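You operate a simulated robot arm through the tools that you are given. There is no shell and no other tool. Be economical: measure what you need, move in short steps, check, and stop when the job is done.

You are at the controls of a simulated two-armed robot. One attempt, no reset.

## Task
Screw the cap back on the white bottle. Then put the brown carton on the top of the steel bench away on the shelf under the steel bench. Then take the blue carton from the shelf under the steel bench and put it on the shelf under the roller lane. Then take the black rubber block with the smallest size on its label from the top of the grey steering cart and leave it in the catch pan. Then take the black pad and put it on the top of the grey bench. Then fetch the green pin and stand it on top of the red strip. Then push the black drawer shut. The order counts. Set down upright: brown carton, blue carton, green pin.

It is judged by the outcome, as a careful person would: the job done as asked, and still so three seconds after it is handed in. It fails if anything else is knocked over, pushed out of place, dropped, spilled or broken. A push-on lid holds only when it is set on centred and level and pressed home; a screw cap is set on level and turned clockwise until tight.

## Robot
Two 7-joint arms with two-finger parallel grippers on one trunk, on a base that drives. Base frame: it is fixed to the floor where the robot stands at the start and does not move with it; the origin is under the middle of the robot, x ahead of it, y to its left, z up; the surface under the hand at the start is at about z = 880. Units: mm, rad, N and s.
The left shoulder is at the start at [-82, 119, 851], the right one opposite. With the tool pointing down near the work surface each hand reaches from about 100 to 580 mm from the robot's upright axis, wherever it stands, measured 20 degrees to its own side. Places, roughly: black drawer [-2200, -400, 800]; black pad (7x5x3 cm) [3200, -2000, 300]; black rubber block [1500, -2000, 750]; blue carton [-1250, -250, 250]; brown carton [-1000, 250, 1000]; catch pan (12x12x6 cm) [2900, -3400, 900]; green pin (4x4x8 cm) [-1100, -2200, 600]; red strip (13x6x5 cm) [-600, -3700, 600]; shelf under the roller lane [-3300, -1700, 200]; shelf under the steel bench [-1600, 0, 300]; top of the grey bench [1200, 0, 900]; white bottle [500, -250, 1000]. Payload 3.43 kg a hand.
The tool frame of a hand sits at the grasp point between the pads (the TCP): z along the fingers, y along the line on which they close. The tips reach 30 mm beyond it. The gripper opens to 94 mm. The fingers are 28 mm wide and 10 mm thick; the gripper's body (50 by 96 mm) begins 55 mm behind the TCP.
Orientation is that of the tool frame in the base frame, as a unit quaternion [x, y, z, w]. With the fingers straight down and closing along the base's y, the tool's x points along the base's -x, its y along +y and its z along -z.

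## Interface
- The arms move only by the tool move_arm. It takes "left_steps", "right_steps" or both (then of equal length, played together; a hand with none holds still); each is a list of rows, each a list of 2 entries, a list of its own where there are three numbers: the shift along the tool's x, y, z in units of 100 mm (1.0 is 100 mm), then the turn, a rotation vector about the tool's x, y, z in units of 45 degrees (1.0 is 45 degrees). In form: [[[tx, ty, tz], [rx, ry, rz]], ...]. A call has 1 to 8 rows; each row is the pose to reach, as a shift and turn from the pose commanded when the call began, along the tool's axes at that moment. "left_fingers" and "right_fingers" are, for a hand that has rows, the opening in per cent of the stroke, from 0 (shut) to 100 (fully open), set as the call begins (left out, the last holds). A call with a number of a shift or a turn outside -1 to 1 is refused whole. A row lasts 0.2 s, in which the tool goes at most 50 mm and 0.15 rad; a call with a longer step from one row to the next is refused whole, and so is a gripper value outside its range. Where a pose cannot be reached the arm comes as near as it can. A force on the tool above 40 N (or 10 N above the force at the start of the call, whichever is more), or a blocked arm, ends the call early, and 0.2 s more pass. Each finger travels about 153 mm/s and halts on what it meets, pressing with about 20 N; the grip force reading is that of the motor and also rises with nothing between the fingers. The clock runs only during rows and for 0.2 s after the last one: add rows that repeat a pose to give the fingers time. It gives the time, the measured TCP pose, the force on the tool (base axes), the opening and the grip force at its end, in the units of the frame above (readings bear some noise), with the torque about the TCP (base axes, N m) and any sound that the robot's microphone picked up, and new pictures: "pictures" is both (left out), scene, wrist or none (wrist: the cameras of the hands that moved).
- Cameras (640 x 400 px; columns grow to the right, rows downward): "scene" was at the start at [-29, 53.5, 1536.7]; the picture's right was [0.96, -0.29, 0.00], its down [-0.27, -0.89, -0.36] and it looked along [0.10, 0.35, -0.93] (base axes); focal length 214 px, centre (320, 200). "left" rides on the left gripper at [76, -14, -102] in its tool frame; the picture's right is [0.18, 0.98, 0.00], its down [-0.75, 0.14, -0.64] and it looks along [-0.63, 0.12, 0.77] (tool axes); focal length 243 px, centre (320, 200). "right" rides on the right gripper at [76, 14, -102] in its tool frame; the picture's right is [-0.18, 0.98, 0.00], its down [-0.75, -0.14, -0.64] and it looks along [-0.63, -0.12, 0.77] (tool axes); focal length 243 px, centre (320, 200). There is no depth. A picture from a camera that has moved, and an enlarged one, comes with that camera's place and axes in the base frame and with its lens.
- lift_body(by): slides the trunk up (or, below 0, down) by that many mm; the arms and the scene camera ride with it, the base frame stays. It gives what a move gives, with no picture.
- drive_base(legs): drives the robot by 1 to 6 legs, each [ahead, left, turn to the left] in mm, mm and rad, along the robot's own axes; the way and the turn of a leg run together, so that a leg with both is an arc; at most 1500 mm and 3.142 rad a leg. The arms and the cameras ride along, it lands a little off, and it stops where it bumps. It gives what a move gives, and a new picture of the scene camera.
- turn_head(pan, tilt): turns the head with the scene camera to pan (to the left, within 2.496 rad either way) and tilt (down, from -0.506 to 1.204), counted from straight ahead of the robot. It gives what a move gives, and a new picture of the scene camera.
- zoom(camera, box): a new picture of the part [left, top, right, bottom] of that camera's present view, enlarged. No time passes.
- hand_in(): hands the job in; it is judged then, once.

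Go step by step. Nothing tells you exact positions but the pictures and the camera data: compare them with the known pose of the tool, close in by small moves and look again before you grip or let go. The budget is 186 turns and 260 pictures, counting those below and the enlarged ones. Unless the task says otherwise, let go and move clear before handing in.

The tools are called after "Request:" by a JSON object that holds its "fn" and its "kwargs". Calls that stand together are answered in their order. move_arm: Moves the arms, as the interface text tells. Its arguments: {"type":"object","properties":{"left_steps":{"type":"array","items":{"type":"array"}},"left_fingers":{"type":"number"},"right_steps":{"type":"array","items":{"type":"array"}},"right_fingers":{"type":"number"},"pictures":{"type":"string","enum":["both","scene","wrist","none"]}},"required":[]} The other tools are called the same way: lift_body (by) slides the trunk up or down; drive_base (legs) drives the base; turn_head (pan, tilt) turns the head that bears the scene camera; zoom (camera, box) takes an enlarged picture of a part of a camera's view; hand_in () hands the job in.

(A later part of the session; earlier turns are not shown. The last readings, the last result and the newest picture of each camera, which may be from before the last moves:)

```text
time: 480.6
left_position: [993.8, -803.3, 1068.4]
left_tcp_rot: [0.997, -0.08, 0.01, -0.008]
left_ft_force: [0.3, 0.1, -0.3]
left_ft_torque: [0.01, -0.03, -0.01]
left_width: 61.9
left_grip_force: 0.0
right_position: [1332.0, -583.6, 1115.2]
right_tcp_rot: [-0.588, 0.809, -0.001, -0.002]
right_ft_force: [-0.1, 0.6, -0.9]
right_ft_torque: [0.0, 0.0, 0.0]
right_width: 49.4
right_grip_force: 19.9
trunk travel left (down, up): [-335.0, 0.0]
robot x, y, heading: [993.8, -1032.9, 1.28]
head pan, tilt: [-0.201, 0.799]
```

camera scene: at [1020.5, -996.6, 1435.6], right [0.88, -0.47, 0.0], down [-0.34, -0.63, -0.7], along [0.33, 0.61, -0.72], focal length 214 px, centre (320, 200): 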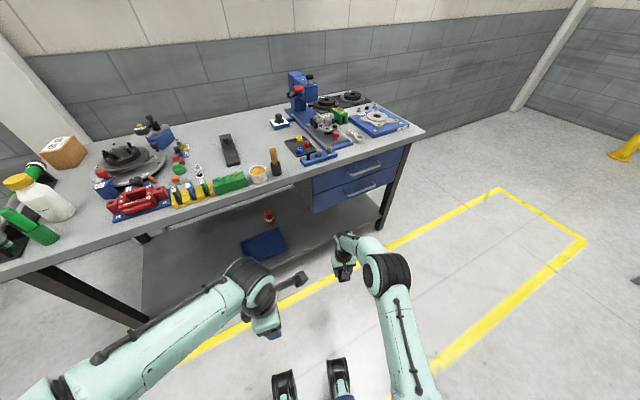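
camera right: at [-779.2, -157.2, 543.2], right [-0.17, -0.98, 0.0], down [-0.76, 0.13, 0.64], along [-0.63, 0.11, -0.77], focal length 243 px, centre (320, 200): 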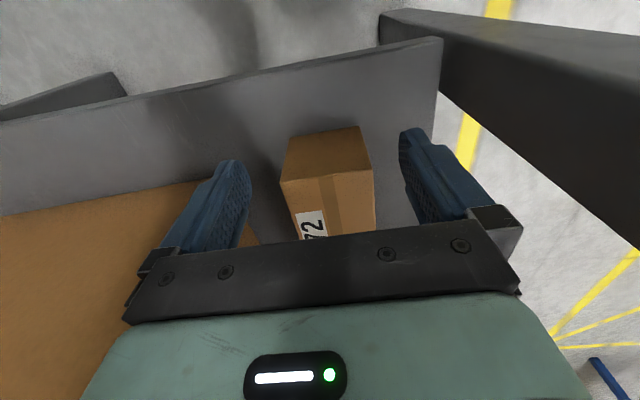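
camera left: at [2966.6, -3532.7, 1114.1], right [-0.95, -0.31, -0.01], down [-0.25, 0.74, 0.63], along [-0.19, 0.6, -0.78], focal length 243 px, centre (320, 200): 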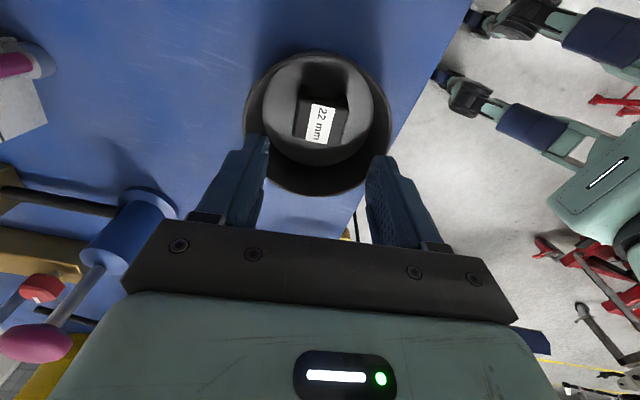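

Request:
{"fn": "drive_base", "kwargs": {"legs": [[0, 0, 0.292], [366, -31, 0]]}}

Request:
{"fn": "zoom", "kwargs": {"camera": "right", "box": [0, 0, 640, 400]}}

```text
time: 483.9
left_position: [958.4, -443.5, 1068.4]
left_tcp_rot: [0.998, 0.066, 0.009, -0.01]
left_ft_force: [0.4, 0.6, -0.5]
left_ft_torque: [-0.01, -0.01, 0.05]
left_width: 62.2
left_grip_force: 0.1
right_position: [1218.0, -136.5, 1115.5]
right_tcp_rot: [-0.7, 0.714, 0.0, -0.001]
right_ft_force: [-0.3, -0.5, -1.3]
right_ft_torque: [0.02, -0.01, -0.02]
right_width: 49.5
right_grip_force: 19.8
trunk travel left (down, up): [-335.0, 0.0]
robot x, y, heading: [1024.1, -662.2, 1.574]
head pan, tilt: [-0.201, 0.799]
camera scene: at [1039.4, -629.7, 1627.9], right [0.98, -0.2, 0.0], down [-0.14, -0.7, -0.7], along [0.14, 0.68, -0.72], focal length 214 px, centre (320, 200)
```

scene: 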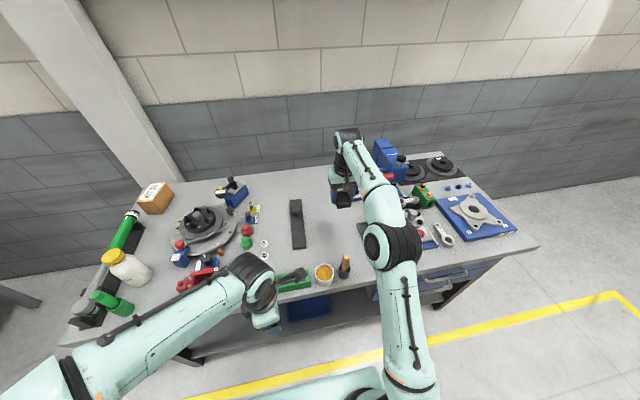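

```text
1.00 times, centred on (320, 200) of right (not enlarged: the box is as wide or as high as the picture)
camera zoom: at [1203.8, -210.7, 1220.0], right [-0.98, 0.2, 0.0], down [0.16, 0.75, 0.64], along [0.13, 0.63, -0.77], focal length 243 px, centre (320, 200)
```

zoom: 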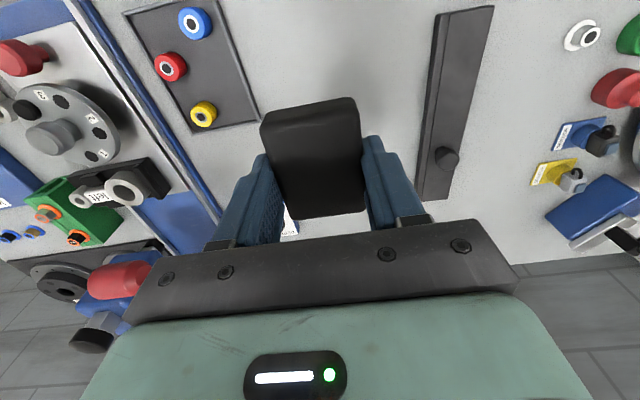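

The pad is over a clear patch between the tray and the black bar. Lowering it onto the bench.

Request:
{"fn": "move_arm", "kwargs": {"right_steps": [[[0, 0, 0.33], [0, 0, 0]], [[0, 0, 0.66], [0, 0, 0]], [[0, 0, 1.0], [0, 0, 0]]], "pictures": "none"}}

Request:
{"fn": "move_arm", "kwargs": {"right_steps": [[[0, 0, 0.3], [0, 0, 0]], [[0, 0, 0.6], [0, 0, 0]], [[0, 0, 0.86], [0, 0, 0]]], "pictures": "wrist"}}

Request:
{"fn": "move_arm", "kwargs": {"right_steps": [[[0, 0, 0.05], [0, 0, 0]], [[0, 0, 0.1], [0, 0, 0]], [[0, 0, 0.14], [0, 0, 0]]], "pictures": "none"}}

```text
time: 484.7
left_position: [958.1, -442.7, 1069.8]
left_tcp_rot: [0.998, 0.066, 0.01, -0.01]
left_ft_force: [1.0, 0.1, 0.0]
left_ft_torque: [0.01, 0.0, 0.02]
left_width: 62.1
left_grip_force: 0.0
right_position: [1218.8, -134.3, 1016.1]
right_tcp_rot: [-0.7, 0.714, 0.0, 0.0]
right_ft_force: [-0.3, 0.1, -1.5]
right_ft_torque: [0.01, -0.03, 0.02]
right_width: 49.3
right_grip_force: 20.1
trunk travel left (down, up): [-335.0, 0.0]
robot x, y, heading: [1025.4, -661.5, 1.571]
head pan, tilt: [-0.201, 0.799]
```

```text
time: 485.5
left_position: [959.1, -442.4, 1068.6]
left_tcp_rot: [0.998, 0.066, 0.009, -0.01]
left_ft_force: [-0.6, 0.6, 0.7]
left_ft_torque: [0.0, 0.01, -0.01]
left_width: 61.7
left_grip_force: 0.1
right_position: [1218.5, -135.8, 931.6]
right_tcp_rot: [-0.701, 0.714, -0.001, -0.001]
right_ft_force: [0.1, 0.5, -1.6]
right_ft_torque: [-0.03, 0.01, 0.0]
right_width: 49.4
right_grip_force: 20.1
trunk travel left (down, up): [-335.0, 0.0]
robot x, y, heading: [1025.2, -663.0, 1.573]
head pan, tilt: [-0.201, 0.799]
camera right: at [1203.9, -210.8, 1034.6], right [-0.98, 0.2, 0.0], down [0.16, 0.75, 0.64], along [0.13, 0.63, -0.77], focal length 243 px, centre (320, 200)
```

right: 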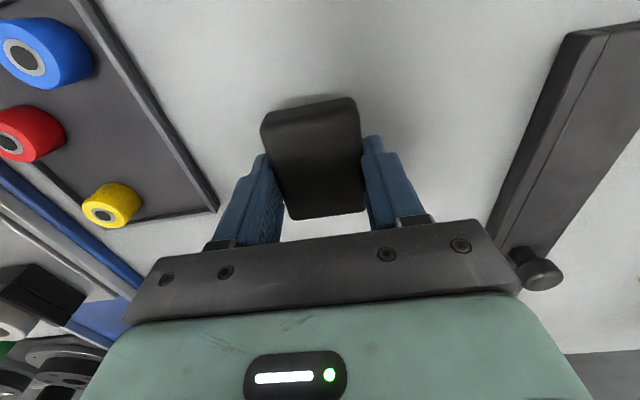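

```text
time: 486.3
left_position: [957.9, -442.8, 1069.0]
left_tcp_rot: [0.998, 0.066, 0.009, -0.01]
left_ft_force: [0.1, -0.1, -0.5]
left_ft_torque: [0.01, -0.03, -0.05]
left_width: 62.1
left_grip_force: 0.1
right_position: [1219.8, -135.5, 916.8]
right_tcp_rot: [-0.701, 0.714, 0.0, -0.001]
right_ft_force: [-0.2, -0.3, -1.2]
right_ft_torque: [-0.03, 0.02, 0.01]
right_width: 49.8
right_grip_force: 20.0
trunk travel left (down, up): [-335.0, 0.0]
robot x, y, heading: [1024.5, -662.2, 1.568]
head pan, tilt: [-0.201, 0.799]
```

Request:
{"fn": "move_arm", "kwargs": {"right_steps": [[[0, 0, 0.02], [0, 0, 0]], [[0, 0, 0.035], [0, 0, 0]]], "pictures": "none"}}

Request:
{"fn": "move_arm", "kwargs": {"right_steps": [[[0, 0, 0], [0, 0, 0]], [[0, 0, 0], [0, 0, 0]], [[0, 0, -0.3], [0, 0, 0]], [[0, 0, -0.65], [0, 0, 0]], [[0, 0, -1.0], [0, 0, 0]]], "right_fingers": 75, "pictures": "none"}}

Request:
{"fn": "move_arm", "kwargs": {"right_steps": [[[0.1, 0, -0.33], [0, 0, 0]], [[0.2, 0, -0.66], [0, 0, 0]], [[0.3, 0, -1.0], [0, 0, 0]]], "pictures": "wrist"}}

```text
time: 486.9
left_position: [958.6, -443.8, 1068.9]
left_tcp_rot: [0.998, 0.067, 0.008, -0.01]
left_ft_force: [-0.6, -0.3, -0.5]
left_ft_torque: [0.04, 0.01, -0.01]
left_width: 62.0
left_grip_force: 0.1
right_position: [1219.4, -135.8, 913.0]
right_tcp_rot: [-0.701, 0.713, 0.0, -0.001]
right_ft_force: [-0.4, 0.0, -0.1]
right_ft_torque: [0.0, 0.03, 0.01]
right_width: 49.5
right_grip_force: 20.0
trunk travel left (down, up): [-335.0, 0.0]
robot x, y, heading: [1027.1, -662.8, 1.571]
head pan, tilt: [-0.201, 0.799]
```

```text
time: 488.1
left_position: [957.6, -443.4, 1068.9]
left_tcp_rot: [0.998, 0.067, 0.009, -0.009]
left_ft_force: [0.3, -0.2, 0.4]
left_ft_torque: [0.01, 0.01, -0.01]
left_width: 61.8
left_grip_force: 0.0
right_position: [1218.4, -135.9, 1013.9]
right_tcp_rot: [-0.7, 0.714, -0.001, -0.001]
right_ft_force: [0.9, -0.4, -0.8]
right_ft_torque: [0.02, 0.02, 0.02]
right_width: 70.6
right_grip_force: 0.0
trunk travel left (down, up): [-335.0, 0.0]
robot x, y, heading: [1022.6, -664.9, 1.575]
head pan, tilt: [-0.201, 0.799]
```

```text
time: 488.9
left_position: [958.6, -444.5, 1067.6]
left_tcp_rot: [0.998, 0.067, 0.009, -0.009]
left_ft_force: [-0.4, 0.0, -0.1]
left_ft_torque: [0.03, 0.0, 0.0]
left_width: 62.0
left_grip_force: 0.0
right_position: [1217.3, -165.7, 1113.6]
right_tcp_rot: [-0.7, 0.714, -0.001, -0.001]
right_ft_force: [0.2, 0.4, -0.7]
right_ft_torque: [-0.01, 0.03, 0.0]
right_width: 70.5
right_grip_force: 0.0
trunk travel left (down, up): [-335.0, 0.0]
robot x, y, heading: [1022.1, -665.1, 1.574]
head pan, tilt: [-0.201, 0.799]
camera right: at [1203.1, -240.9, 1216.8], right [-0.98, 0.2, 0.0], down [0.16, 0.75, 0.64], along [0.13, 0.63, -0.77], focal length 243 px, centre (320, 200)
```

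right: 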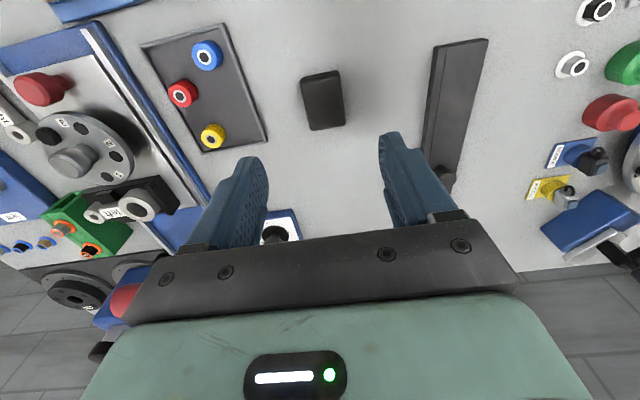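

The pad is on the grey bench. Retracting and driving toward the chassis area to find the green pin near [-1100, -2200].

Request:
{"fn": "drive_base", "kwargs": {"legs": [[-280, 0, 0], [0, 1500, 0], [0, 420, 0], [0, 0, 3.14]]}}

Request:
{"fn": "move_arm", "kwargs": {"right_steps": [[[0.33, 0, 0], [0, 0, 0]], [[0.66, 0, 0], [0, 0, 0]], [[1.0, 0, 0], [0, 0, 0]]], "pictures": "none"}}

Request:
{"fn": "turn_head", "kwargs": {"pan": 0.1, "tilt": 0.45}}

```text
time: 515.1
left_position: [-846.6, -1172.1, 1068.6]
left_tcp_rot: [-0.07, 0.997, -0.01, -0.009]
left_ft_force: [0.1, 0.3, -0.3]
left_ft_torque: [0.01, 0.01, -0.04]
left_width: 62.1
left_grip_force: 0.1
right_position: [-1106.0, -1452.6, 1113.5]
right_tcp_rot: [0.711, 0.703, 0.0, 0.0]
right_ft_force: [0.1, -0.7, 0.2]
right_ft_torque: [-0.01, -0.01, -0.08]
right_width: 70.6
right_grip_force: 0.1
trunk travel left (down, up): [-335.0, 0.0]
robot x, y, heading: [-916.0, -952.0, -1.565]
head pan, tilt: [-0.201, 0.799]
camera scene: at [-931.2, -987.2, 1628.0], right [-0.98, 0.19, 0.0], down [0.14, 0.7, -0.7], along [-0.13, -0.68, -0.72], focal length 214 px, centre (320, 200)
```

scene: 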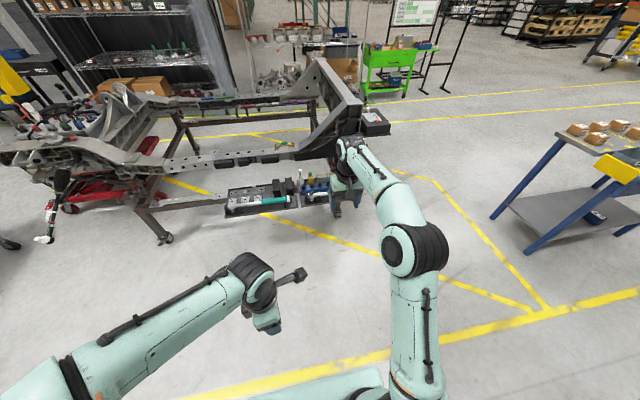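

```text
time: 515.9
left_position: [-846.7, -1170.8, 1068.1]
left_tcp_rot: [-0.07, 0.997, -0.01, -0.008]
left_ft_force: [0.1, -0.3, 0.0]
left_ft_torque: [-0.02, 0.01, -0.01]
left_width: 62.2
left_grip_force: 0.0
right_position: [-1104.8, -1351.0, 1113.7]
right_tcp_rot: [0.711, 0.703, 0.001, 0.001]
right_ft_force: [0.7, -0.1, 0.6]
right_ft_torque: [0.0, -0.01, 0.0]
right_width: 70.7
right_grip_force: 0.0
trunk travel left (down, up): [-335.0, 0.0]
robot x, y, heading: [-916.8, -952.1, -1.562]
head pan, tilt: [-0.201, 0.799]
```

```text
time: 516.7
left_position: [-847.2, -1172.5, 1069.3]
left_tcp_rot: [-0.07, 0.997, -0.009, -0.01]
left_ft_force: [-0.1, 0.2, -0.6]
left_ft_torque: [-0.01, 0.02, 0.0]
left_width: 61.9
left_grip_force: 0.0
right_position: [-1104.8, -1352.9, 1112.3]
right_tcp_rot: [0.711, 0.703, 0.001, 0.0]
right_ft_force: [0.1, 0.2, -1.0]
right_ft_torque: [0.03, 0.01, 0.01]
right_width: 70.5
right_grip_force: 0.1
trunk travel left (down, up): [-335.0, 0.0]
robot x, y, heading: [-918.3, -955.1, -1.564]
head pan, tilt: [0.099, 0.45]
camera scene: at [-906.0, -999.6, 1658.4], right [-0.99, -0.1, 0.0], down [-0.05, 0.43, -0.9], along [0.09, -0.9, -0.44], focal length 214 px, centre (320, 200)
```

scene: 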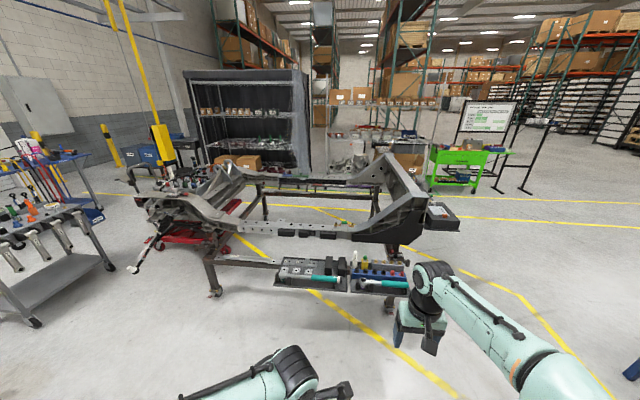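

Request:
{"fn": "zoom", "kwargs": {"camera": "scene", "box": [260, 240, 430, 310]}}

Request:
{"fn": "zoom", "kwargs": {"camera": "scene", "box": [230, 150, 470, 250]}}

```text
3.76 times, centred on (345, 275) of scene
camera zoom: at [-906.0, -999.6, 1658.4], right [-0.99, -0.1, 0.0], down [-0.05, 0.43, -0.9], along [0.09, -0.9, -0.44], focal length 807 px, centre (226, -82)
```

zoom: 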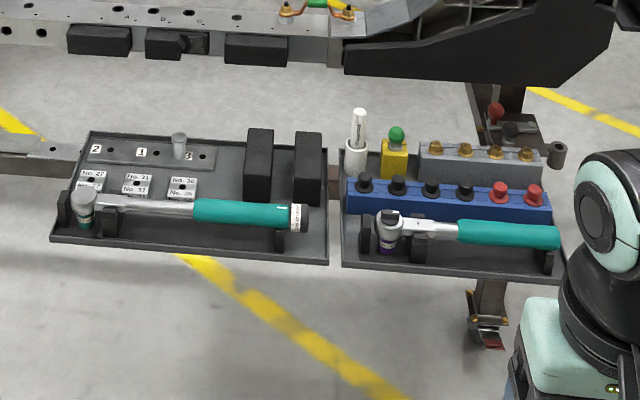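

```text
2.67 times, centred on (350, 200) of scene
camera zoom: at [-906.0, -999.6, 1658.4], right [-0.99, -0.1, 0.0], down [-0.05, 0.43, -0.9], along [0.09, -0.9, -0.44], focal length 572 px, centre (240, 200)
```

zoom: 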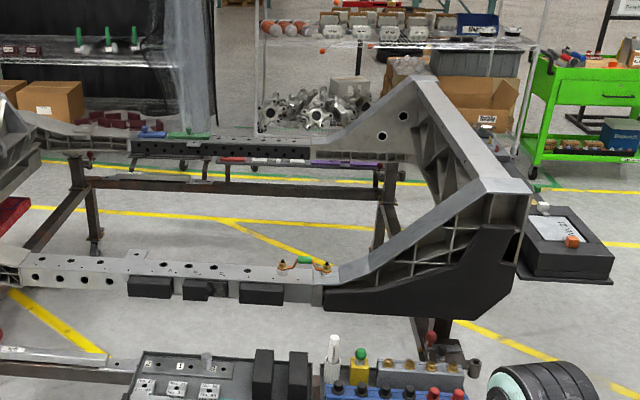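

Request:
{"fn": "zoom", "kwargs": {"camera": "scene", "box": [350, 250, 380, 290]}}

Request:
{"fn": "zoom", "kwargs": {"camera": "scene", "box": [270, 170, 390, 220]}}

```text
10.00 times, centred on (365, 270) of scene
camera zoom: at [-906.0, -999.6, 1658.4], right [-0.99, -0.1, 0.0], down [-0.05, 0.43, -0.9], along [0.09, -0.9, -0.44], focal length 2145 px, centre (-130, -500)
```

zoom: 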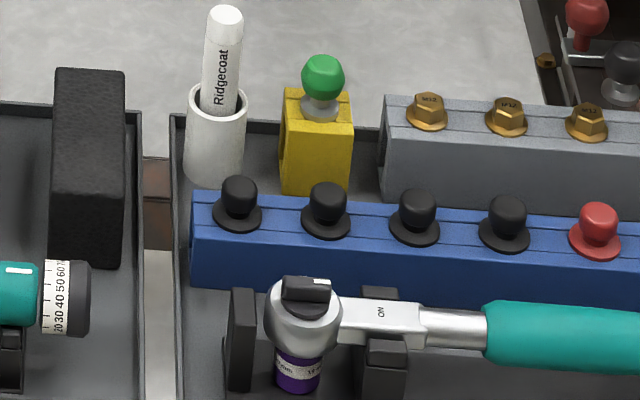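

```text
5.33 times, centred on (330, 195) of scene
camera zoom: at [-906.0, -999.6, 1658.4], right [-0.99, -0.1, 0.0], down [-0.05, 0.43, -0.9], along [0.09, -0.9, -0.44], focal length 1144 px, centre (267, 227)
```

zoom: 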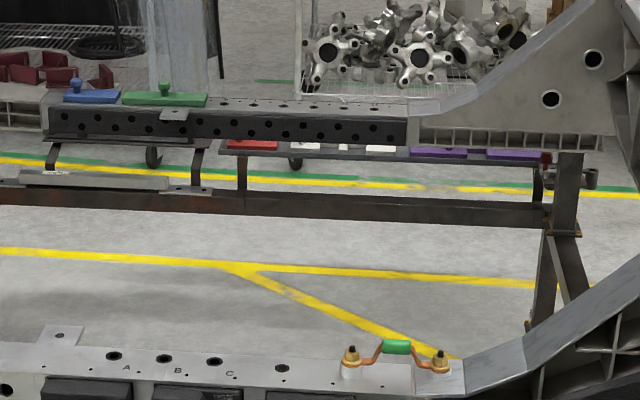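

The green-knobbed pin sits in a yellow holder block on the near tray, ball at about [-1102, -2189, 650]. I'll lower the trunk and drive up to the tray.

Request:
{"fn": "lift_body", "kwargs": {"by": -335}}

Request:
{"fn": "drive_base", "kwargs": {"legs": [[700, 0, 0]]}}

Request:
{"fn": "move_arm", "kwargs": {"right_steps": [[[-0.35, 0, 0], [0, 0, 0]], [[-0.7, 0, 0], [0, 0, 0]], [[-1.0, 0, 0], [0, 0, 0]]], "right_fingers": 60, "pictures": "wrist"}}

```text
time: 520.0
left_position: [-847.0, -1172.2, 734.0]
left_tcp_rot: [-0.069, 0.998, -0.009, -0.009]
left_ft_force: [0.0, -0.8, -0.4]
left_ft_torque: [-0.05, 0.03, -0.03]
left_width: 62.1
left_grip_force: 0.1
right_position: [-1104.3, -1351.3, 778.6]
right_tcp_rot: [0.711, 0.703, 0.001, 0.0]
right_ft_force: [-1.2, 0.0, 0.5]
right_ft_torque: [0.01, 0.02, -0.02]
right_width: 70.4
right_grip_force: 0.0
trunk travel left (down, up): [0.0, 335.0]
robot x, y, heading: [-914.8, -951.7, -1.565]
head pan, tilt: [0.099, 0.45]
```

```text
time: 523.9
left_position: [-842.2, -1876.6, 732.4]
left_tcp_rot: [-0.069, 0.998, -0.01, -0.009]
left_ft_force: [0.4, 0.0, -0.2]
left_ft_torque: [-0.02, -0.02, 0.02]
left_width: 62.1
left_grip_force: 0.1
right_position: [-1100.6, -2056.9, 777.4]
right_tcp_rot: [0.712, 0.703, 0.0, 0.0]
right_ft_force: [0.1, 0.8, -0.1]
right_ft_torque: [0.04, 0.01, 0.0]
right_width: 70.4
right_grip_force: 0.1
trunk travel left (down, up): [0.0, 335.0]
robot x, y, heading: [-907.5, -1657.6, -1.563]
head pan, tilt: [0.099, 0.45]
camera scene: at [-901.4, -1753.8, 1318.1], right [-0.99, -0.1, 0.0], down [-0.05, 0.43, -0.9], along [0.09, -0.9, -0.44], focal length 214 px, centre (320, 200)
```

scene: 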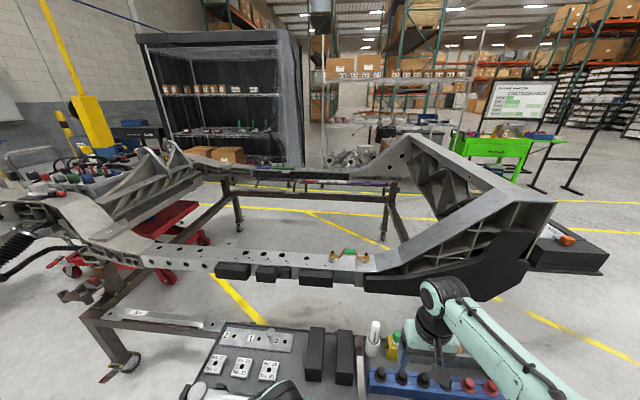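

```text
time: 524.7
left_position: [-842.0, -1876.7, 734.6]
left_tcp_rot: [-0.069, 0.998, -0.009, -0.009]
left_ft_force: [0.6, -0.3, 0.7]
left_ft_torque: [-0.03, 0.0, 0.02]
left_width: 62.0
left_grip_force: 0.0
right_position: [-1101.3, -2156.8, 777.7]
right_tcp_rot: [0.711, 0.704, 0.003, -0.002]
right_ft_force: [0.6, -0.3, -0.4]
right_ft_torque: [0.03, 0.0, 0.02]
right_width: 56.5
right_grip_force: 0.0
trunk travel left (down, up): [0.0, 335.0]
robot x, y, heading: [-912.5, -1657.9, -1.569]
head pan, tilt: [0.099, 0.45]
camera right: at [-1085.4, -2080.7, 880.5], right [0.98, -0.2, 0.0], down [-0.15, -0.76, 0.64], along [-0.12, -0.63, -0.77], focal length 243 px, centre (320, 200)
```

right: 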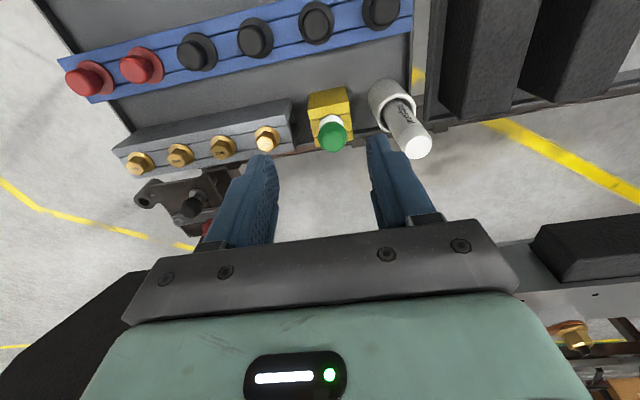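

Request:
{"fn": "move_arm", "kwargs": {"right_steps": [[[-0.2, 0.04, 0.1], [0, 0, 0]], [[-0.32, 0.05, 0.4], [0, 0, 0]], [[-0.32, 0.05, 0.7], [0, 0, 0]], [[-0.32, 0.05, 0.7], [0, 0, 0]]], "pictures": "wrist"}}

```text
time: 525.7
left_position: [-842.7, -1876.2, 734.8]
left_tcp_rot: [-0.069, 0.998, -0.01, -0.009]
left_ft_force: [-1.1, 0.6, -0.2]
left_ft_torque: [-0.02, 0.04, -0.01]
left_width: 62.0
left_grip_force: 0.0
right_position: [-1095.4, -2188.2, 707.6]
right_tcp_rot: [0.711, 0.703, 0.0, 0.0]
right_ft_force: [0.0, -0.2, -0.1]
right_ft_torque: [0.01, 0.02, -0.01]
right_width: 56.5
right_grip_force: 0.1
right hand out of reach, approached as far as the arm can: row 1, 2
trunk travel left (down, up): [0.0, 335.0]
robot x, y, heading: [-909.8, -1657.4, -1.564]
head pan, tilt: [0.099, 0.45]
camera right: at [-1079.7, -2112.5, 810.9], right [0.98, -0.2, 0.0], down [-0.15, -0.75, 0.64], along [-0.13, -0.63, -0.77], focal length 243 px, centre (320, 200)
```

right: 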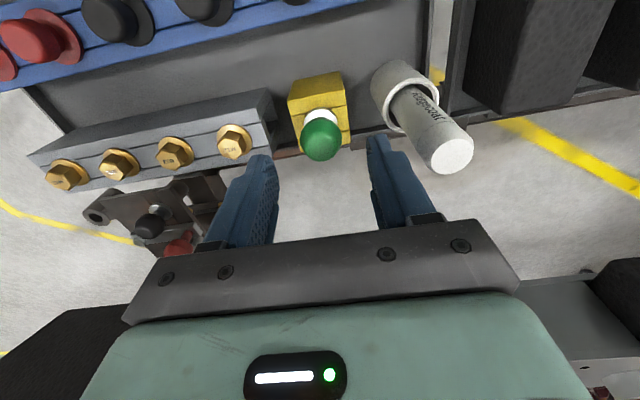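

Request:
{"fn": "move_arm", "kwargs": {"right_steps": [[[0, 0, 0.2], [0, 0, 0]], [[0, 0, 0.4], [0, 0, 0]], [[0, 0, 0.53], [0, 0, 0]], [[0, 0, 0.53], [0, 0, 0]]], "pictures": "none"}}

Request:
{"fn": "move_arm", "kwargs": {"right_steps": [[[0, 0, 0], [0, 0, 0]], [[0, 0, 0], [0, 0, 0]]], "right_fingers": 0, "pictures": "wrist"}}

```text
time: 526.7
left_position: [-843.3, -1876.3, 734.3]
left_tcp_rot: [-0.068, 0.998, -0.009, -0.009]
left_ft_force: [0.5, -0.7, -0.4]
left_ft_torque: [-0.04, 0.0, -0.04]
left_width: 62.1
left_grip_force: 0.2
right_position: [-1095.7, -2187.9, 655.4]
right_tcp_rot: [0.712, 0.702, 0.001, -0.001]
right_ft_force: [-0.4, 0.1, 0.2]
right_ft_torque: [0.0, 0.0, 0.01]
right_width: 56.6
right_grip_force: 0.1
trunk travel left (down, up): [0.0, 335.0]
robot x, y, heading: [-912.0, -1657.3, -1.568]
head pan, tilt: [0.099, 0.45]
```

```text
time: 527.3
left_position: [-842.2, -1876.6, 733.7]
left_tcp_rot: [-0.068, 0.998, -0.01, -0.009]
left_ft_force: [0.7, -0.4, -0.9]
left_ft_torque: [0.03, 0.02, -0.04]
left_width: 61.9
left_grip_force: 0.1
right_position: [-1096.2, -2188.3, 655.2]
right_tcp_rot: [0.711, 0.703, 0.0, 0.0]
right_ft_force: [-0.3, 0.1, -1.2]
right_ft_torque: [0.01, 0.01, 0.01]
right_width: 29.5
right_grip_force: 20.3
trunk travel left (down, up): [0.0, 335.0]
robot x, y, heading: [-911.2, -1656.6, -1.561]
head pan, tilt: [0.099, 0.45]
camera right: at [-1080.4, -2112.0, 758.5], right [0.98, -0.2, 0.0], down [-0.15, -0.75, 0.64], along [-0.13, -0.63, -0.77], focal length 243 px, centre (320, 200)
```

right: 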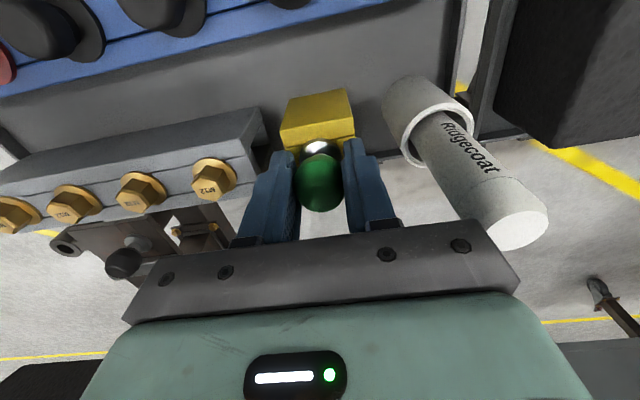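

Ball gripped (29.5 mm). Pulling the pin straight up.

Request:
{"fn": "move_arm", "kwargs": {"right_steps": [[[0, 0, -0.15], [0, 0, 0]], [[0, 0, -0.35], [0, 0, 0]], [[0, 0, -0.6], [0, 0, 0]], [[0, 0, -0.8], [0, 0, 0]], [[0, 0, -1.0], [0, 0, 0]]], "pictures": "wrist"}}

```text
time: 528.5
left_position: [-843.8, -1876.5, 733.7]
left_tcp_rot: [-0.068, 0.998, -0.009, -0.009]
left_ft_force: [0.7, -0.1, 0.4]
left_ft_torque: [0.01, -0.01, 0.01]
left_width: 62.0
left_grip_force: 0.1
right_position: [-1094.4, -2179.8, 740.8]
right_tcp_rot: [0.712, 0.703, 0.001, -0.001]
right_ft_force: [-0.4, -0.3, -1.0]
right_ft_torque: [0.04, -0.01, -0.02]
right_width: 29.4
right_grip_force: 20.3
right hand out of reach, approached as far as the arm can: row 4, 5
trunk travel left (down, up): [0.0, 335.0]
robot x, y, heading: [-907.9, -1657.7, -1.569]
head pan, tilt: [0.099, 0.45]
camera right: at [-1079.2, -2103.7, 845.5], right [0.98, -0.2, 0.0], down [-0.15, -0.75, 0.64], along [-0.13, -0.63, -0.77], focal length 243 px, centre (320, 200)
```

right: 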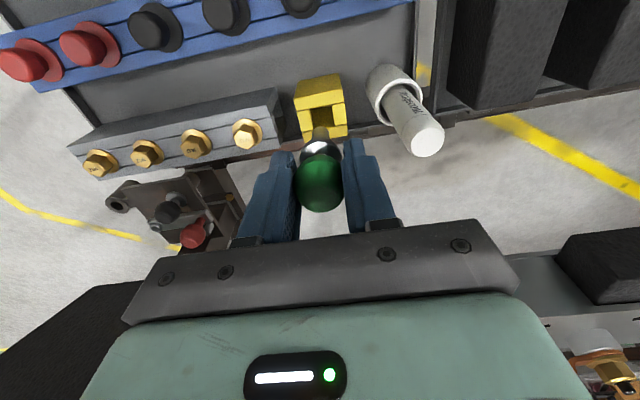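

The pin is out. I'll carry it around the west end of the chassis to the far side, where the red strip is near [-600, -3690].

Request:
{"fn": "drive_base", "kwargs": {"legs": [[-350, 0, 0], [0, -1290, 0], [1500, 0, 0], [1500, 0, 0], [200, 0, 0], [0, 1410, 0]]}}

Request:
{"fn": "drive_base", "kwargs": {"legs": [[0, 0, 3.14]]}}

```text
time: 555.6
left_position: [-2123.8, -4531.4, 734.2]
left_tcp_rot: [-0.062, 0.998, -0.011, -0.009]
left_ft_force: [-1.2, 0.7, 0.0]
left_ft_torque: [-0.02, 0.01, -0.01]
left_width: 62.1
left_grip_force: 0.1
right_position: [-2377.3, -4828.5, 741.9]
right_tcp_rot: [0.715, 0.699, 0.003, -0.003]
right_ft_force: [-0.3, 0.0, 0.5]
right_ft_torque: [-0.04, 0.02, -0.02]
right_width: 29.5
right_grip_force: 19.8
trunk travel left (down, up): [0.0, 335.0]
robot x, y, heading: [-2186.5, -4316.0, -1.577]
head pan, tilt: [0.099, 0.45]
stopped in leg 4: the robot was blocked; the commanded pose is now the measured one
camera scene: at [-2179.5, -4403.4, 1318.6], right [-1.0, -0.09, 0.0], down [-0.04, 0.43, -0.9], along [0.08, -0.9, -0.43], focal length 214 px, centre (320, 200)
```

scene: 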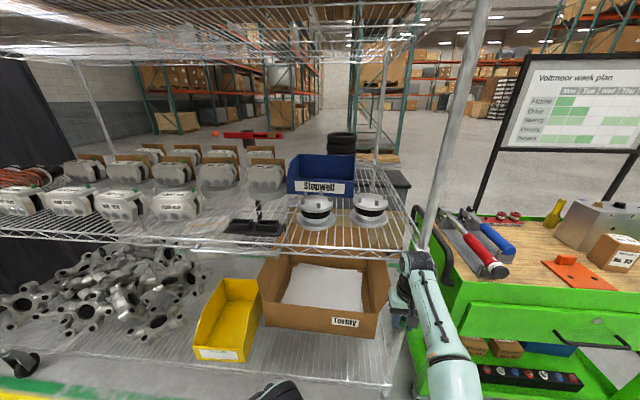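

```text
time: 556.5
left_position: [-2121.5, -4528.8, 734.6]
left_tcp_rot: [-0.064, 0.998, -0.012, -0.009]
left_ft_force: [0.5, -0.5, -0.4]
left_ft_torque: [-0.01, -0.03, 0.02]
left_width: 62.0
left_grip_force: 0.0
right_position: [-2377.3, -4828.0, 741.8]
right_tcp_rot: [0.715, 0.699, 0.003, -0.004]
right_ft_force: [-0.2, -0.1, -0.1]
right_ft_torque: [-0.01, 0.0, 0.03]
right_width: 29.4
right_grip_force: 20.0
trunk travel left (down, up): [0.0, 335.0]
robot x, y, heading: [-2185.3, -4308.1, -1.574]
head pan, tilt: [0.099, 0.45]
stopped in leg 1: the robot was blocked; the commanded pose is now the measured one
camera scene: at [-2179.2, -4402.8, 1318.5], right [-1.0, -0.1, 0.0], down [-0.04, 0.43, -0.9], along [0.09, -0.9, -0.43], focal length 214 px, centre (320, 200)
```

scene: 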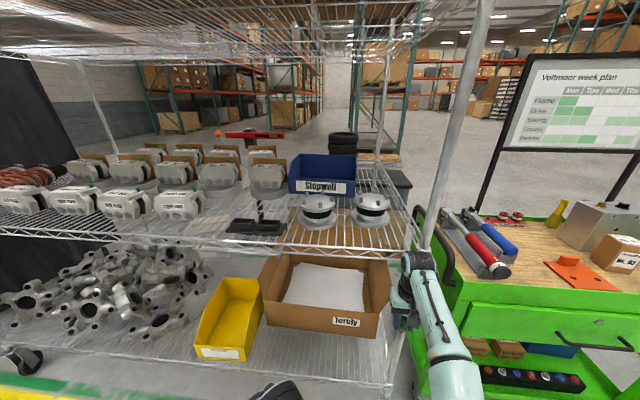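

I ran up against the wire shelving (it is closer than I judged). Nothing looks disturbed; backing straight out.

Request:
{"fn": "drive_base", "kwargs": {"legs": [[-450, 0, 0]]}}

Request:
{"fn": "zoom", "kwargs": {"camera": "right", "box": [0, 0, 640, 400]}}

```text
time: 559.2
left_position: [-2120.1, -4087.7, 733.4]
left_tcp_rot: [-0.068, 0.998, -0.008, -0.01]
left_ft_force: [0.1, 0.4, 0.8]
left_ft_torque: [-0.01, -0.01, 0.03]
left_width: 62.2
left_grip_force: 0.1
right_position: [-2375.9, -4389.1, 739.3]
right_tcp_rot: [0.714, 0.7, 0.005, -0.006]
right_ft_force: [0.0, 0.6, -0.8]
right_ft_torque: [0.0, 0.0, 0.0]
right_width: 29.5
right_grip_force: 20.4
trunk travel left (down, up): [0.0, 335.0]
robot x, y, heading: [-2189.8, -3869.9, -1.569]
head pan, tilt: [0.099, 0.45]
camera scene: at [-2179.3, -3964.9, 1318.2], right [-0.99, -0.1, 0.0], down [-0.04, 0.43, -0.9], along [0.09, -0.9, -0.43], focal length 214 px, centre (320, 200)
```

scene: 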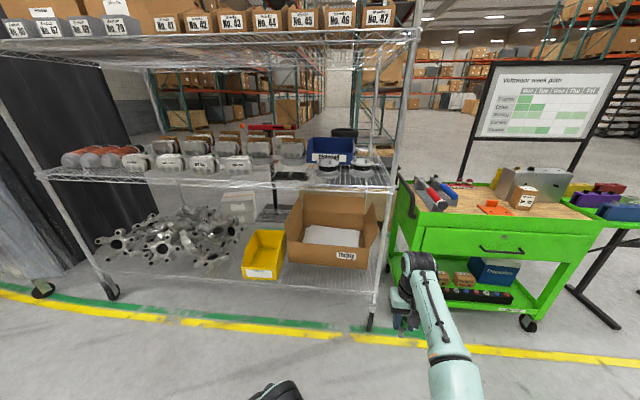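

```text
1.00 times, centred on (320, 200) of right (not enlarged: the box is as wide or as high as the picture)
camera zoom: at [-2359.2, -4314.4, 843.7], right [0.98, -0.2, 0.0], down [-0.15, -0.76, 0.63], along [-0.13, -0.62, -0.78], focal length 243 px, centre (320, 200)
```

zoom: 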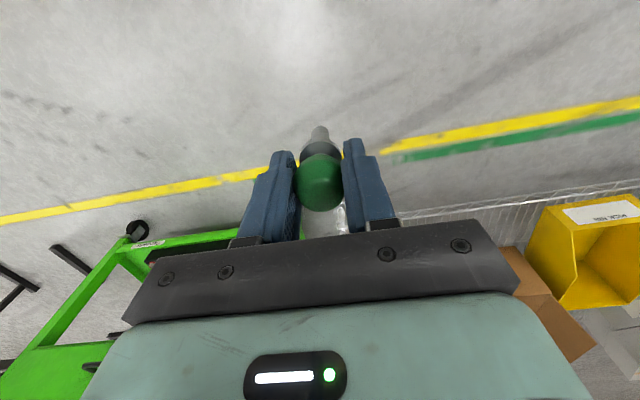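

Request:
{"fn": "drive_base", "kwargs": {"legs": [[0, 0, -3.14], [-480, 0, 0], [0, -1400, 0]]}}

Request:
{"fn": "turn_head", "kwargs": {"pan": -0.2, "tilt": 0.7}}

```text
time: 581.5
left_position: [-854.9, -4136.3, 734.2]
left_tcp_rot: [0.998, 0.062, 0.009, -0.009]
left_ft_force: [0.7, 0.3, 0.3]
left_ft_torque: [-0.03, -0.01, -0.01]
left_width: 62.0
left_grip_force: 0.1
right_position: [-597.1, -3836.9, 738.3]
right_tcp_rot: [-0.697, 0.717, -0.006, -0.006]
right_ft_force: [-0.4, 0.7, -0.6]
right_ft_torque: [-0.02, 0.03, -0.01]
right_width: 29.3
right_grip_force: 19.8
trunk travel left (down, up): [0.0, 335.0]
robot x, y, heading: [-791.6, -4355.9, 1.562]
head pan, tilt: [0.099, 0.45]
camera scene: at [-800.1, -4260.4, 1318.1], right [1.0, 0.09, 0.0], down [0.04, -0.43, -0.9], along [-0.08, 0.9, -0.44], focal length 214 px, centre (320, 200)
```

scene: 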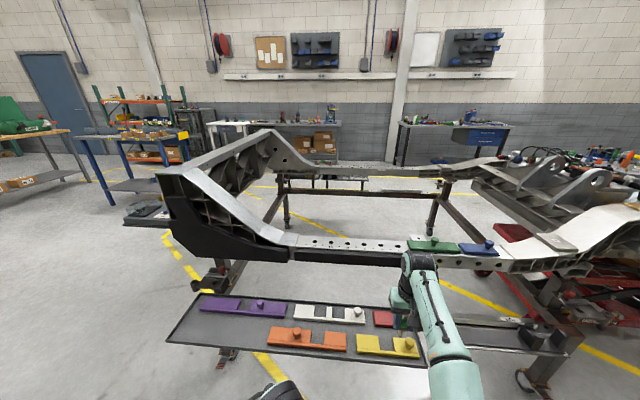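

```text
time: 582.3
left_position: [-854.8, -4137.3, 733.6]
left_tcp_rot: [0.998, 0.062, 0.009, -0.009]
left_ft_force: [0.8, 0.4, 0.5]
left_ft_torque: [-0.03, 0.02, 0.01]
left_width: 62.1
left_grip_force: 0.0
right_position: [-597.1, -3838.1, 738.8]
right_tcp_rot: [-0.697, 0.717, -0.006, -0.005]
right_ft_force: [-0.3, -0.7, -0.9]
right_ft_torque: [0.0, 0.02, 0.0]
right_width: 29.4
right_grip_force: 19.1
trunk travel left (down, up): [0.0, 335.0]
robot x, y, heading: [-791.0, -4357.6, 1.565]
head pan, tilt: [-0.201, 0.7]
camera scene: at [-774.2, -4268.8, 1296.0], right [0.98, -0.21, 0.0], down [-0.13, -0.63, -0.77], along [0.16, 0.75, -0.64], focal length 214 px, centre (320, 200)
```

scene: 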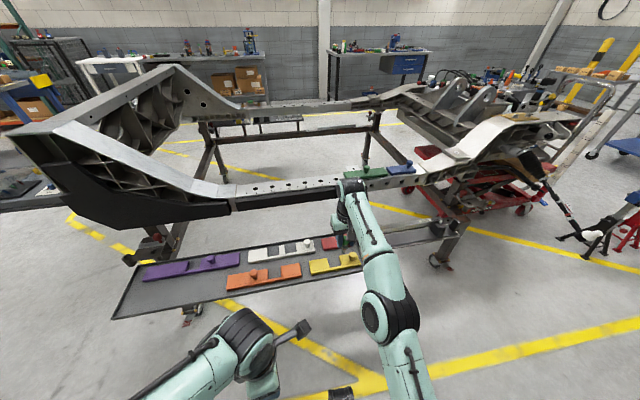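

Request:
{"fn": "zoom", "kwargs": {"camera": "scene", "box": [230, 220, 390, 300]}}

Request:
{"fn": "zoom", "kwargs": {"camera": "right", "box": [0, 0, 640, 400]}}

```text
4.00 times, centred on (310, 260) of scene
camera zoom: at [-774.2, -4268.8, 1296.0], right [0.98, -0.21, 0.0], down [-0.13, -0.63, -0.77], along [0.16, 0.75, -0.64], focal length 858 px, centre (360, -40)
```

zoom: 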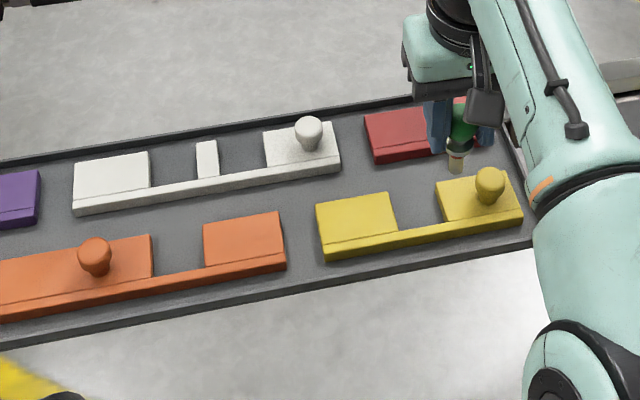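

```text
1.00 times, centred on (320, 200) of right (not enlarged: the box is as wide or as high as the picture)
camera zoom: at [-612.7, -3912.0, 843.6], right [-0.98, 0.21, 0.0], down [0.16, 0.76, 0.63], along [0.14, 0.62, -0.78], focal length 243 px, centre (320, 200)
```

zoom: 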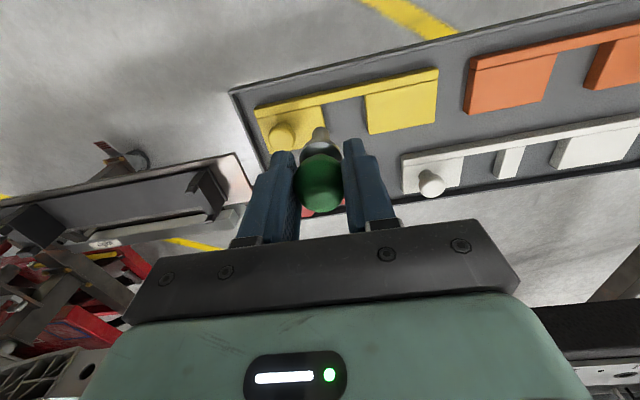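

Request:
{"fn": "drive_base", "kwargs": {"legs": [[112, 0, 0]]}}

Request:
{"fn": "zoom", "kwargs": {"camera": "right", "box": [160, 0, 480, 220]}}

```text
time: 583.5
left_position: [-854.2, -4024.3, 734.0]
left_tcp_rot: [0.998, 0.063, 0.009, -0.008]
left_ft_force: [0.2, 0.3, 0.0]
left_ft_torque: [-0.03, -0.02, -0.01]
left_width: 62.1
left_grip_force: 0.0
right_position: [-596.0, -3725.2, 738.9]
right_tcp_rot: [-0.696, 0.718, -0.006, -0.005]
right_ft_force: [-0.2, 0.8, -0.9]
right_ft_torque: [-0.01, -0.01, 0.0]
right_width: 29.6
right_grip_force: 19.8
trunk travel left (down, up): [0.0, 335.0]
robot x, y, heading: [-788.6, -4247.6, 1.565]
head pan, tilt: [-0.201, 0.7]
camera scene: at [-773.4, -4156.5, 1295.9], right [0.98, -0.21, 0.0], down [-0.13, -0.63, -0.76], along [0.16, 0.75, -0.64], focal length 214 px, centre (320, 200)
```

scene: 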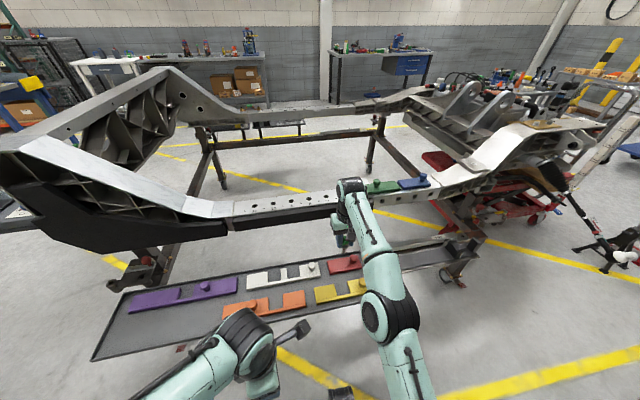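

```text
1.82 times, centred on (320, 110) of right
camera zoom: at [-612.2, -3799.8, 843.5], right [-0.98, 0.21, 0.0], down [0.16, 0.76, 0.63], along [0.14, 0.62, -0.78], focal length 441 px, centre (320, 364)
```

zoom: 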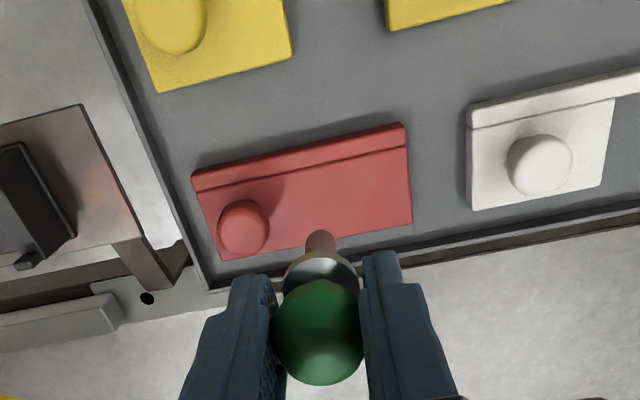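

The red strip's free flat area is centred at about [-606, -3702], top z ≈ 560, with its own red knob at the other end. Moving the pin over it.

Request:
{"fn": "move_arm", "kwargs": {"right_steps": [[[-0.12, 0.05, 0.1], [0, -0.02, 0]], [[-0.22, 0.1, 0.35], [0, -0.02, 0]], [[-0.22, 0.1, 0.65], [0, -0.02, 0]], [[-0.22, 0.1, 0.9], [0, -0.02, 0]], [[-0.22, 0.1, 0.9], [0, -0.02, 0]]], "pictures": "none"}}

Request:
{"fn": "zoom", "kwargs": {"camera": "right", "box": [160, 0, 480, 220]}}

Request:
{"fn": "zoom", "kwargs": {"camera": "scene", "box": [290, 220, 390, 300]}}

```text
time: 584.7
left_position: [-855.2, -4025.1, 734.6]
left_tcp_rot: [0.998, 0.063, 0.008, -0.009]
left_ft_force: [0.0, -0.8, 0.1]
left_ft_torque: [0.01, -0.02, 0.02]
left_width: 61.8
left_grip_force: 0.1
right_position: [-616.3, -3695.4, 651.7]
right_tcp_rot: [0.71, -0.704, 0.003, -0.005]
right_ft_force: [0.4, -0.3, -1.7]
right_ft_torque: [0.01, -0.01, -0.02]
right_width: 29.3
right_grip_force: 20.0
right hand out of reach, approached as far as the arm can: row 1, 2, 4, 5
trunk travel left (down, up): [0.0, 335.0]
robot x, y, heading: [-792.1, -4244.7, 1.568]
head pan, tilt: [-0.201, 0.7]
```

```text
1.82 times, centred on (320, 110) of right
camera zoom: at [-630.1, -3772.5, 754.6], right [-0.98, 0.18, -0.01], down [0.13, 0.75, 0.65], along [0.12, 0.63, -0.76], focal length 441 px, centre (320, 364)
```

zoom: 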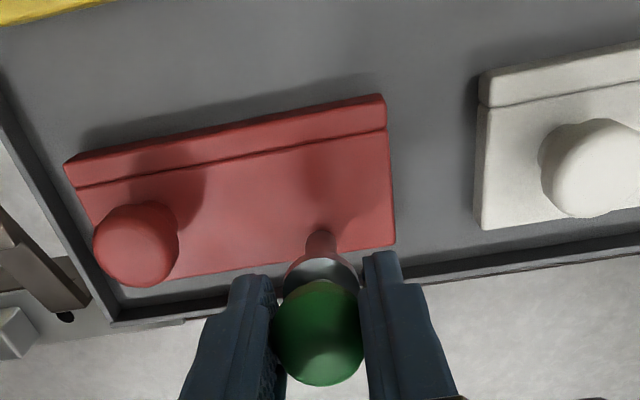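

```text
5.00 times, centred on (340, 260) of scene
camera zoom: at [-773.4, -4157.2, 1296.0], right [0.98, -0.21, 0.0], down [-0.13, -0.63, -0.77], along [0.16, 0.75, -0.64], focal length 1072 px, centre (220, -100)
```

zoom: 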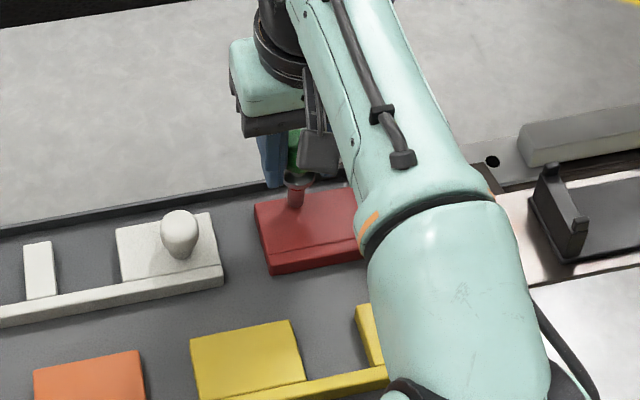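

Request:
{"fn": "move_arm", "kwargs": {"right_steps": [[[0.05, -0.05, 0], [0, 0, 0]], [[0.09, -0.1, 0], [0, 0, 0]], [[0.09, -0.1, 0.08], [0, 0, 0]], [[0.09, -0.1, 0.16], [0, 0, 0]], [[0.09, -0.1, 0.2], [0, 0, 0]]], "pictures": "none"}}

Request:
{"fn": "zoom", "kwargs": {"camera": "right", "box": [160, 0, 480, 220]}}

```text
time: 585.9
left_position: [-855.4, -4027.3, 733.5]
left_tcp_rot: [0.998, 0.063, 0.008, -0.01]
left_ft_force: [0.4, 0.3, -0.1]
left_ft_torque: [0.04, 0.01, -0.01]
left_width: 62.1
left_grip_force: 0.0
right_position: [-596.6, -3714.8, 633.9]
right_tcp_rot: [-0.698, 0.717, 0.003, 0.006]
right_ft_force: [2.5, -2.6, 39.5]
right_ft_torque: [-0.03, -0.16, -0.01]
right_width: 29.1
right_grip_force: 19.9
trunk travel left (down, up): [0.0, 335.0]
robot x, y, heading: [-784.0, -4246.6, 1.564]
head pan, tilt: [-0.201, 0.7]
```

```text
1.82 times, centred on (320, 110) of right
camera zoom: at [-612.1, -3791.5, 737.6], right [-0.98, 0.21, 0.0], down [0.16, 0.74, 0.65], along [0.14, 0.64, -0.76], focal length 441 px, centre (320, 364)
```

zoom: 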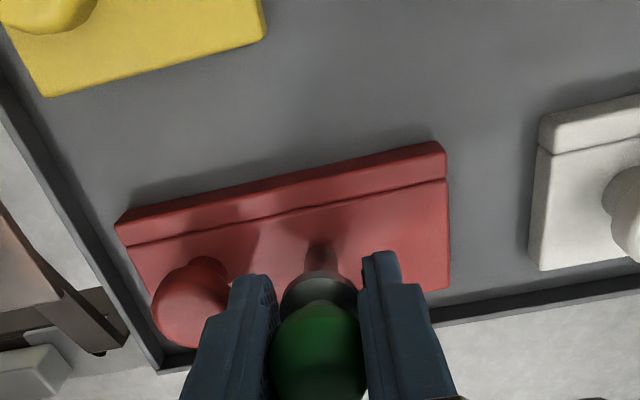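

Request:
{"fn": "move_arm", "kwargs": {"right_steps": [[[0, 0, -0.017], [0, 0, 0]], [[0, 0, -0.017], [0, 0, 0]]], "pictures": "none"}}

```text
time: 586.5
left_position: [-855.2, -4025.8, 734.8]
left_tcp_rot: [0.998, 0.063, 0.009, -0.01]
left_ft_force: [0.5, -0.6, -0.3]
left_ft_torque: [-0.03, -0.02, -0.01]
left_width: 62.1
left_grip_force: 0.1
right_position: [-595.9, -3714.1, 636.1]
right_tcp_rot: [-0.697, 0.717, 0.004, 0.005]
right_ft_force: [-1.6, 1.1, 32.6]
right_ft_torque: [0.14, 0.04, 0.0]
right_width: 28.9
right_grip_force: 20.0
trunk travel left (down, up): [0.0, 335.0]
robot x, y, heading: [-788.2, -4245.7, 1.563]
head pan, tilt: [-0.201, 0.7]
```

Request:
{"fn": "move_arm", "kwargs": {"right_steps": [[[0, 0, -0.03], [0, 0, 0]], [[0, 0, -0.03], [0, 0, 0]]], "pictures": "none"}}

```text
time: 587.1
left_position: [-854.9, -4025.1, 734.8]
left_tcp_rot: [0.998, 0.063, 0.009, -0.01]
left_ft_force: [0.2, -0.5, -0.5]
left_ft_torque: [0.0, 0.02, 0.02]
left_width: 62.0
left_grip_force: 0.1
right_position: [-595.6, -3716.1, 635.2]
right_tcp_rot: [-0.697, 0.717, 0.001, 0.002]
right_ft_force: [-0.2, 6.2, 22.3]
right_ft_torque: [0.4, 0.06, 0.0]
right_width: 29.1
right_grip_force: 20.6
trunk travel left (down, up): [0.0, 335.0]
robot x, y, heading: [-791.8, -4246.4, 1.563]
head pan, tilt: [-0.201, 0.7]
```

Request:
{"fn": "move_arm", "kwargs": {"right_steps": [[[-0.015, 0, -0.03], [0, 0, 0]], [[-0.015, 0, -0.045], [0, 0, 0]], [[-0.015, 0, -0.045], [0, 0, 0]]], "pictures": "none"}}

```text
time: 587.9
left_position: [-854.8, -4024.3, 733.2]
left_tcp_rot: [0.998, 0.063, 0.009, -0.009]
left_ft_force: [-1.5, -0.1, -0.1]
left_ft_torque: [-0.03, 0.0, 0.04]
left_width: 62.1
left_grip_force: 0.2
right_position: [-596.3, -3713.8, 636.5]
right_tcp_rot: [-0.697, 0.717, -0.002, 0.0]
right_ft_force: [0.1, -0.3, -0.1]
right_ft_torque: [0.04, 0.0, 0.01]
right_width: 29.0
right_grip_force: 19.7
trunk travel left (down, up): [0.0, 335.0]
robot x, y, heading: [-791.0, -4246.1, 1.562]
head pan, tilt: [-0.201, 0.7]
```

Request:
{"fn": "zoom", "kwargs": {"camera": "right", "box": [160, 60, 480, 240]}}

```text
2.00 times, centred on (320, 150) of right
camera zoom: at [-611.6, -3788.7, 740.3], right [-0.98, 0.21, 0.0], down [0.16, 0.75, 0.64], along [0.14, 0.62, -0.77], focal length 485 px, centre (320, 300)
```

zoom: 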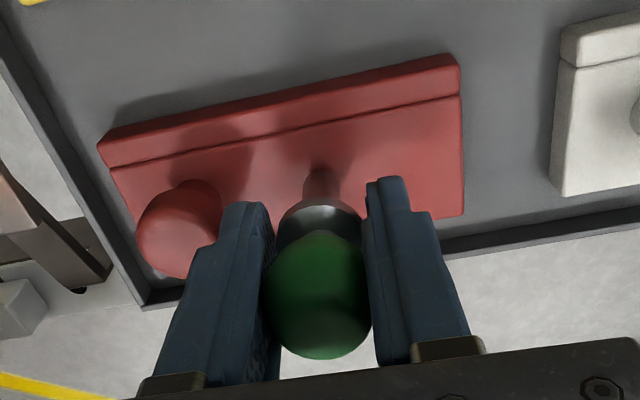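

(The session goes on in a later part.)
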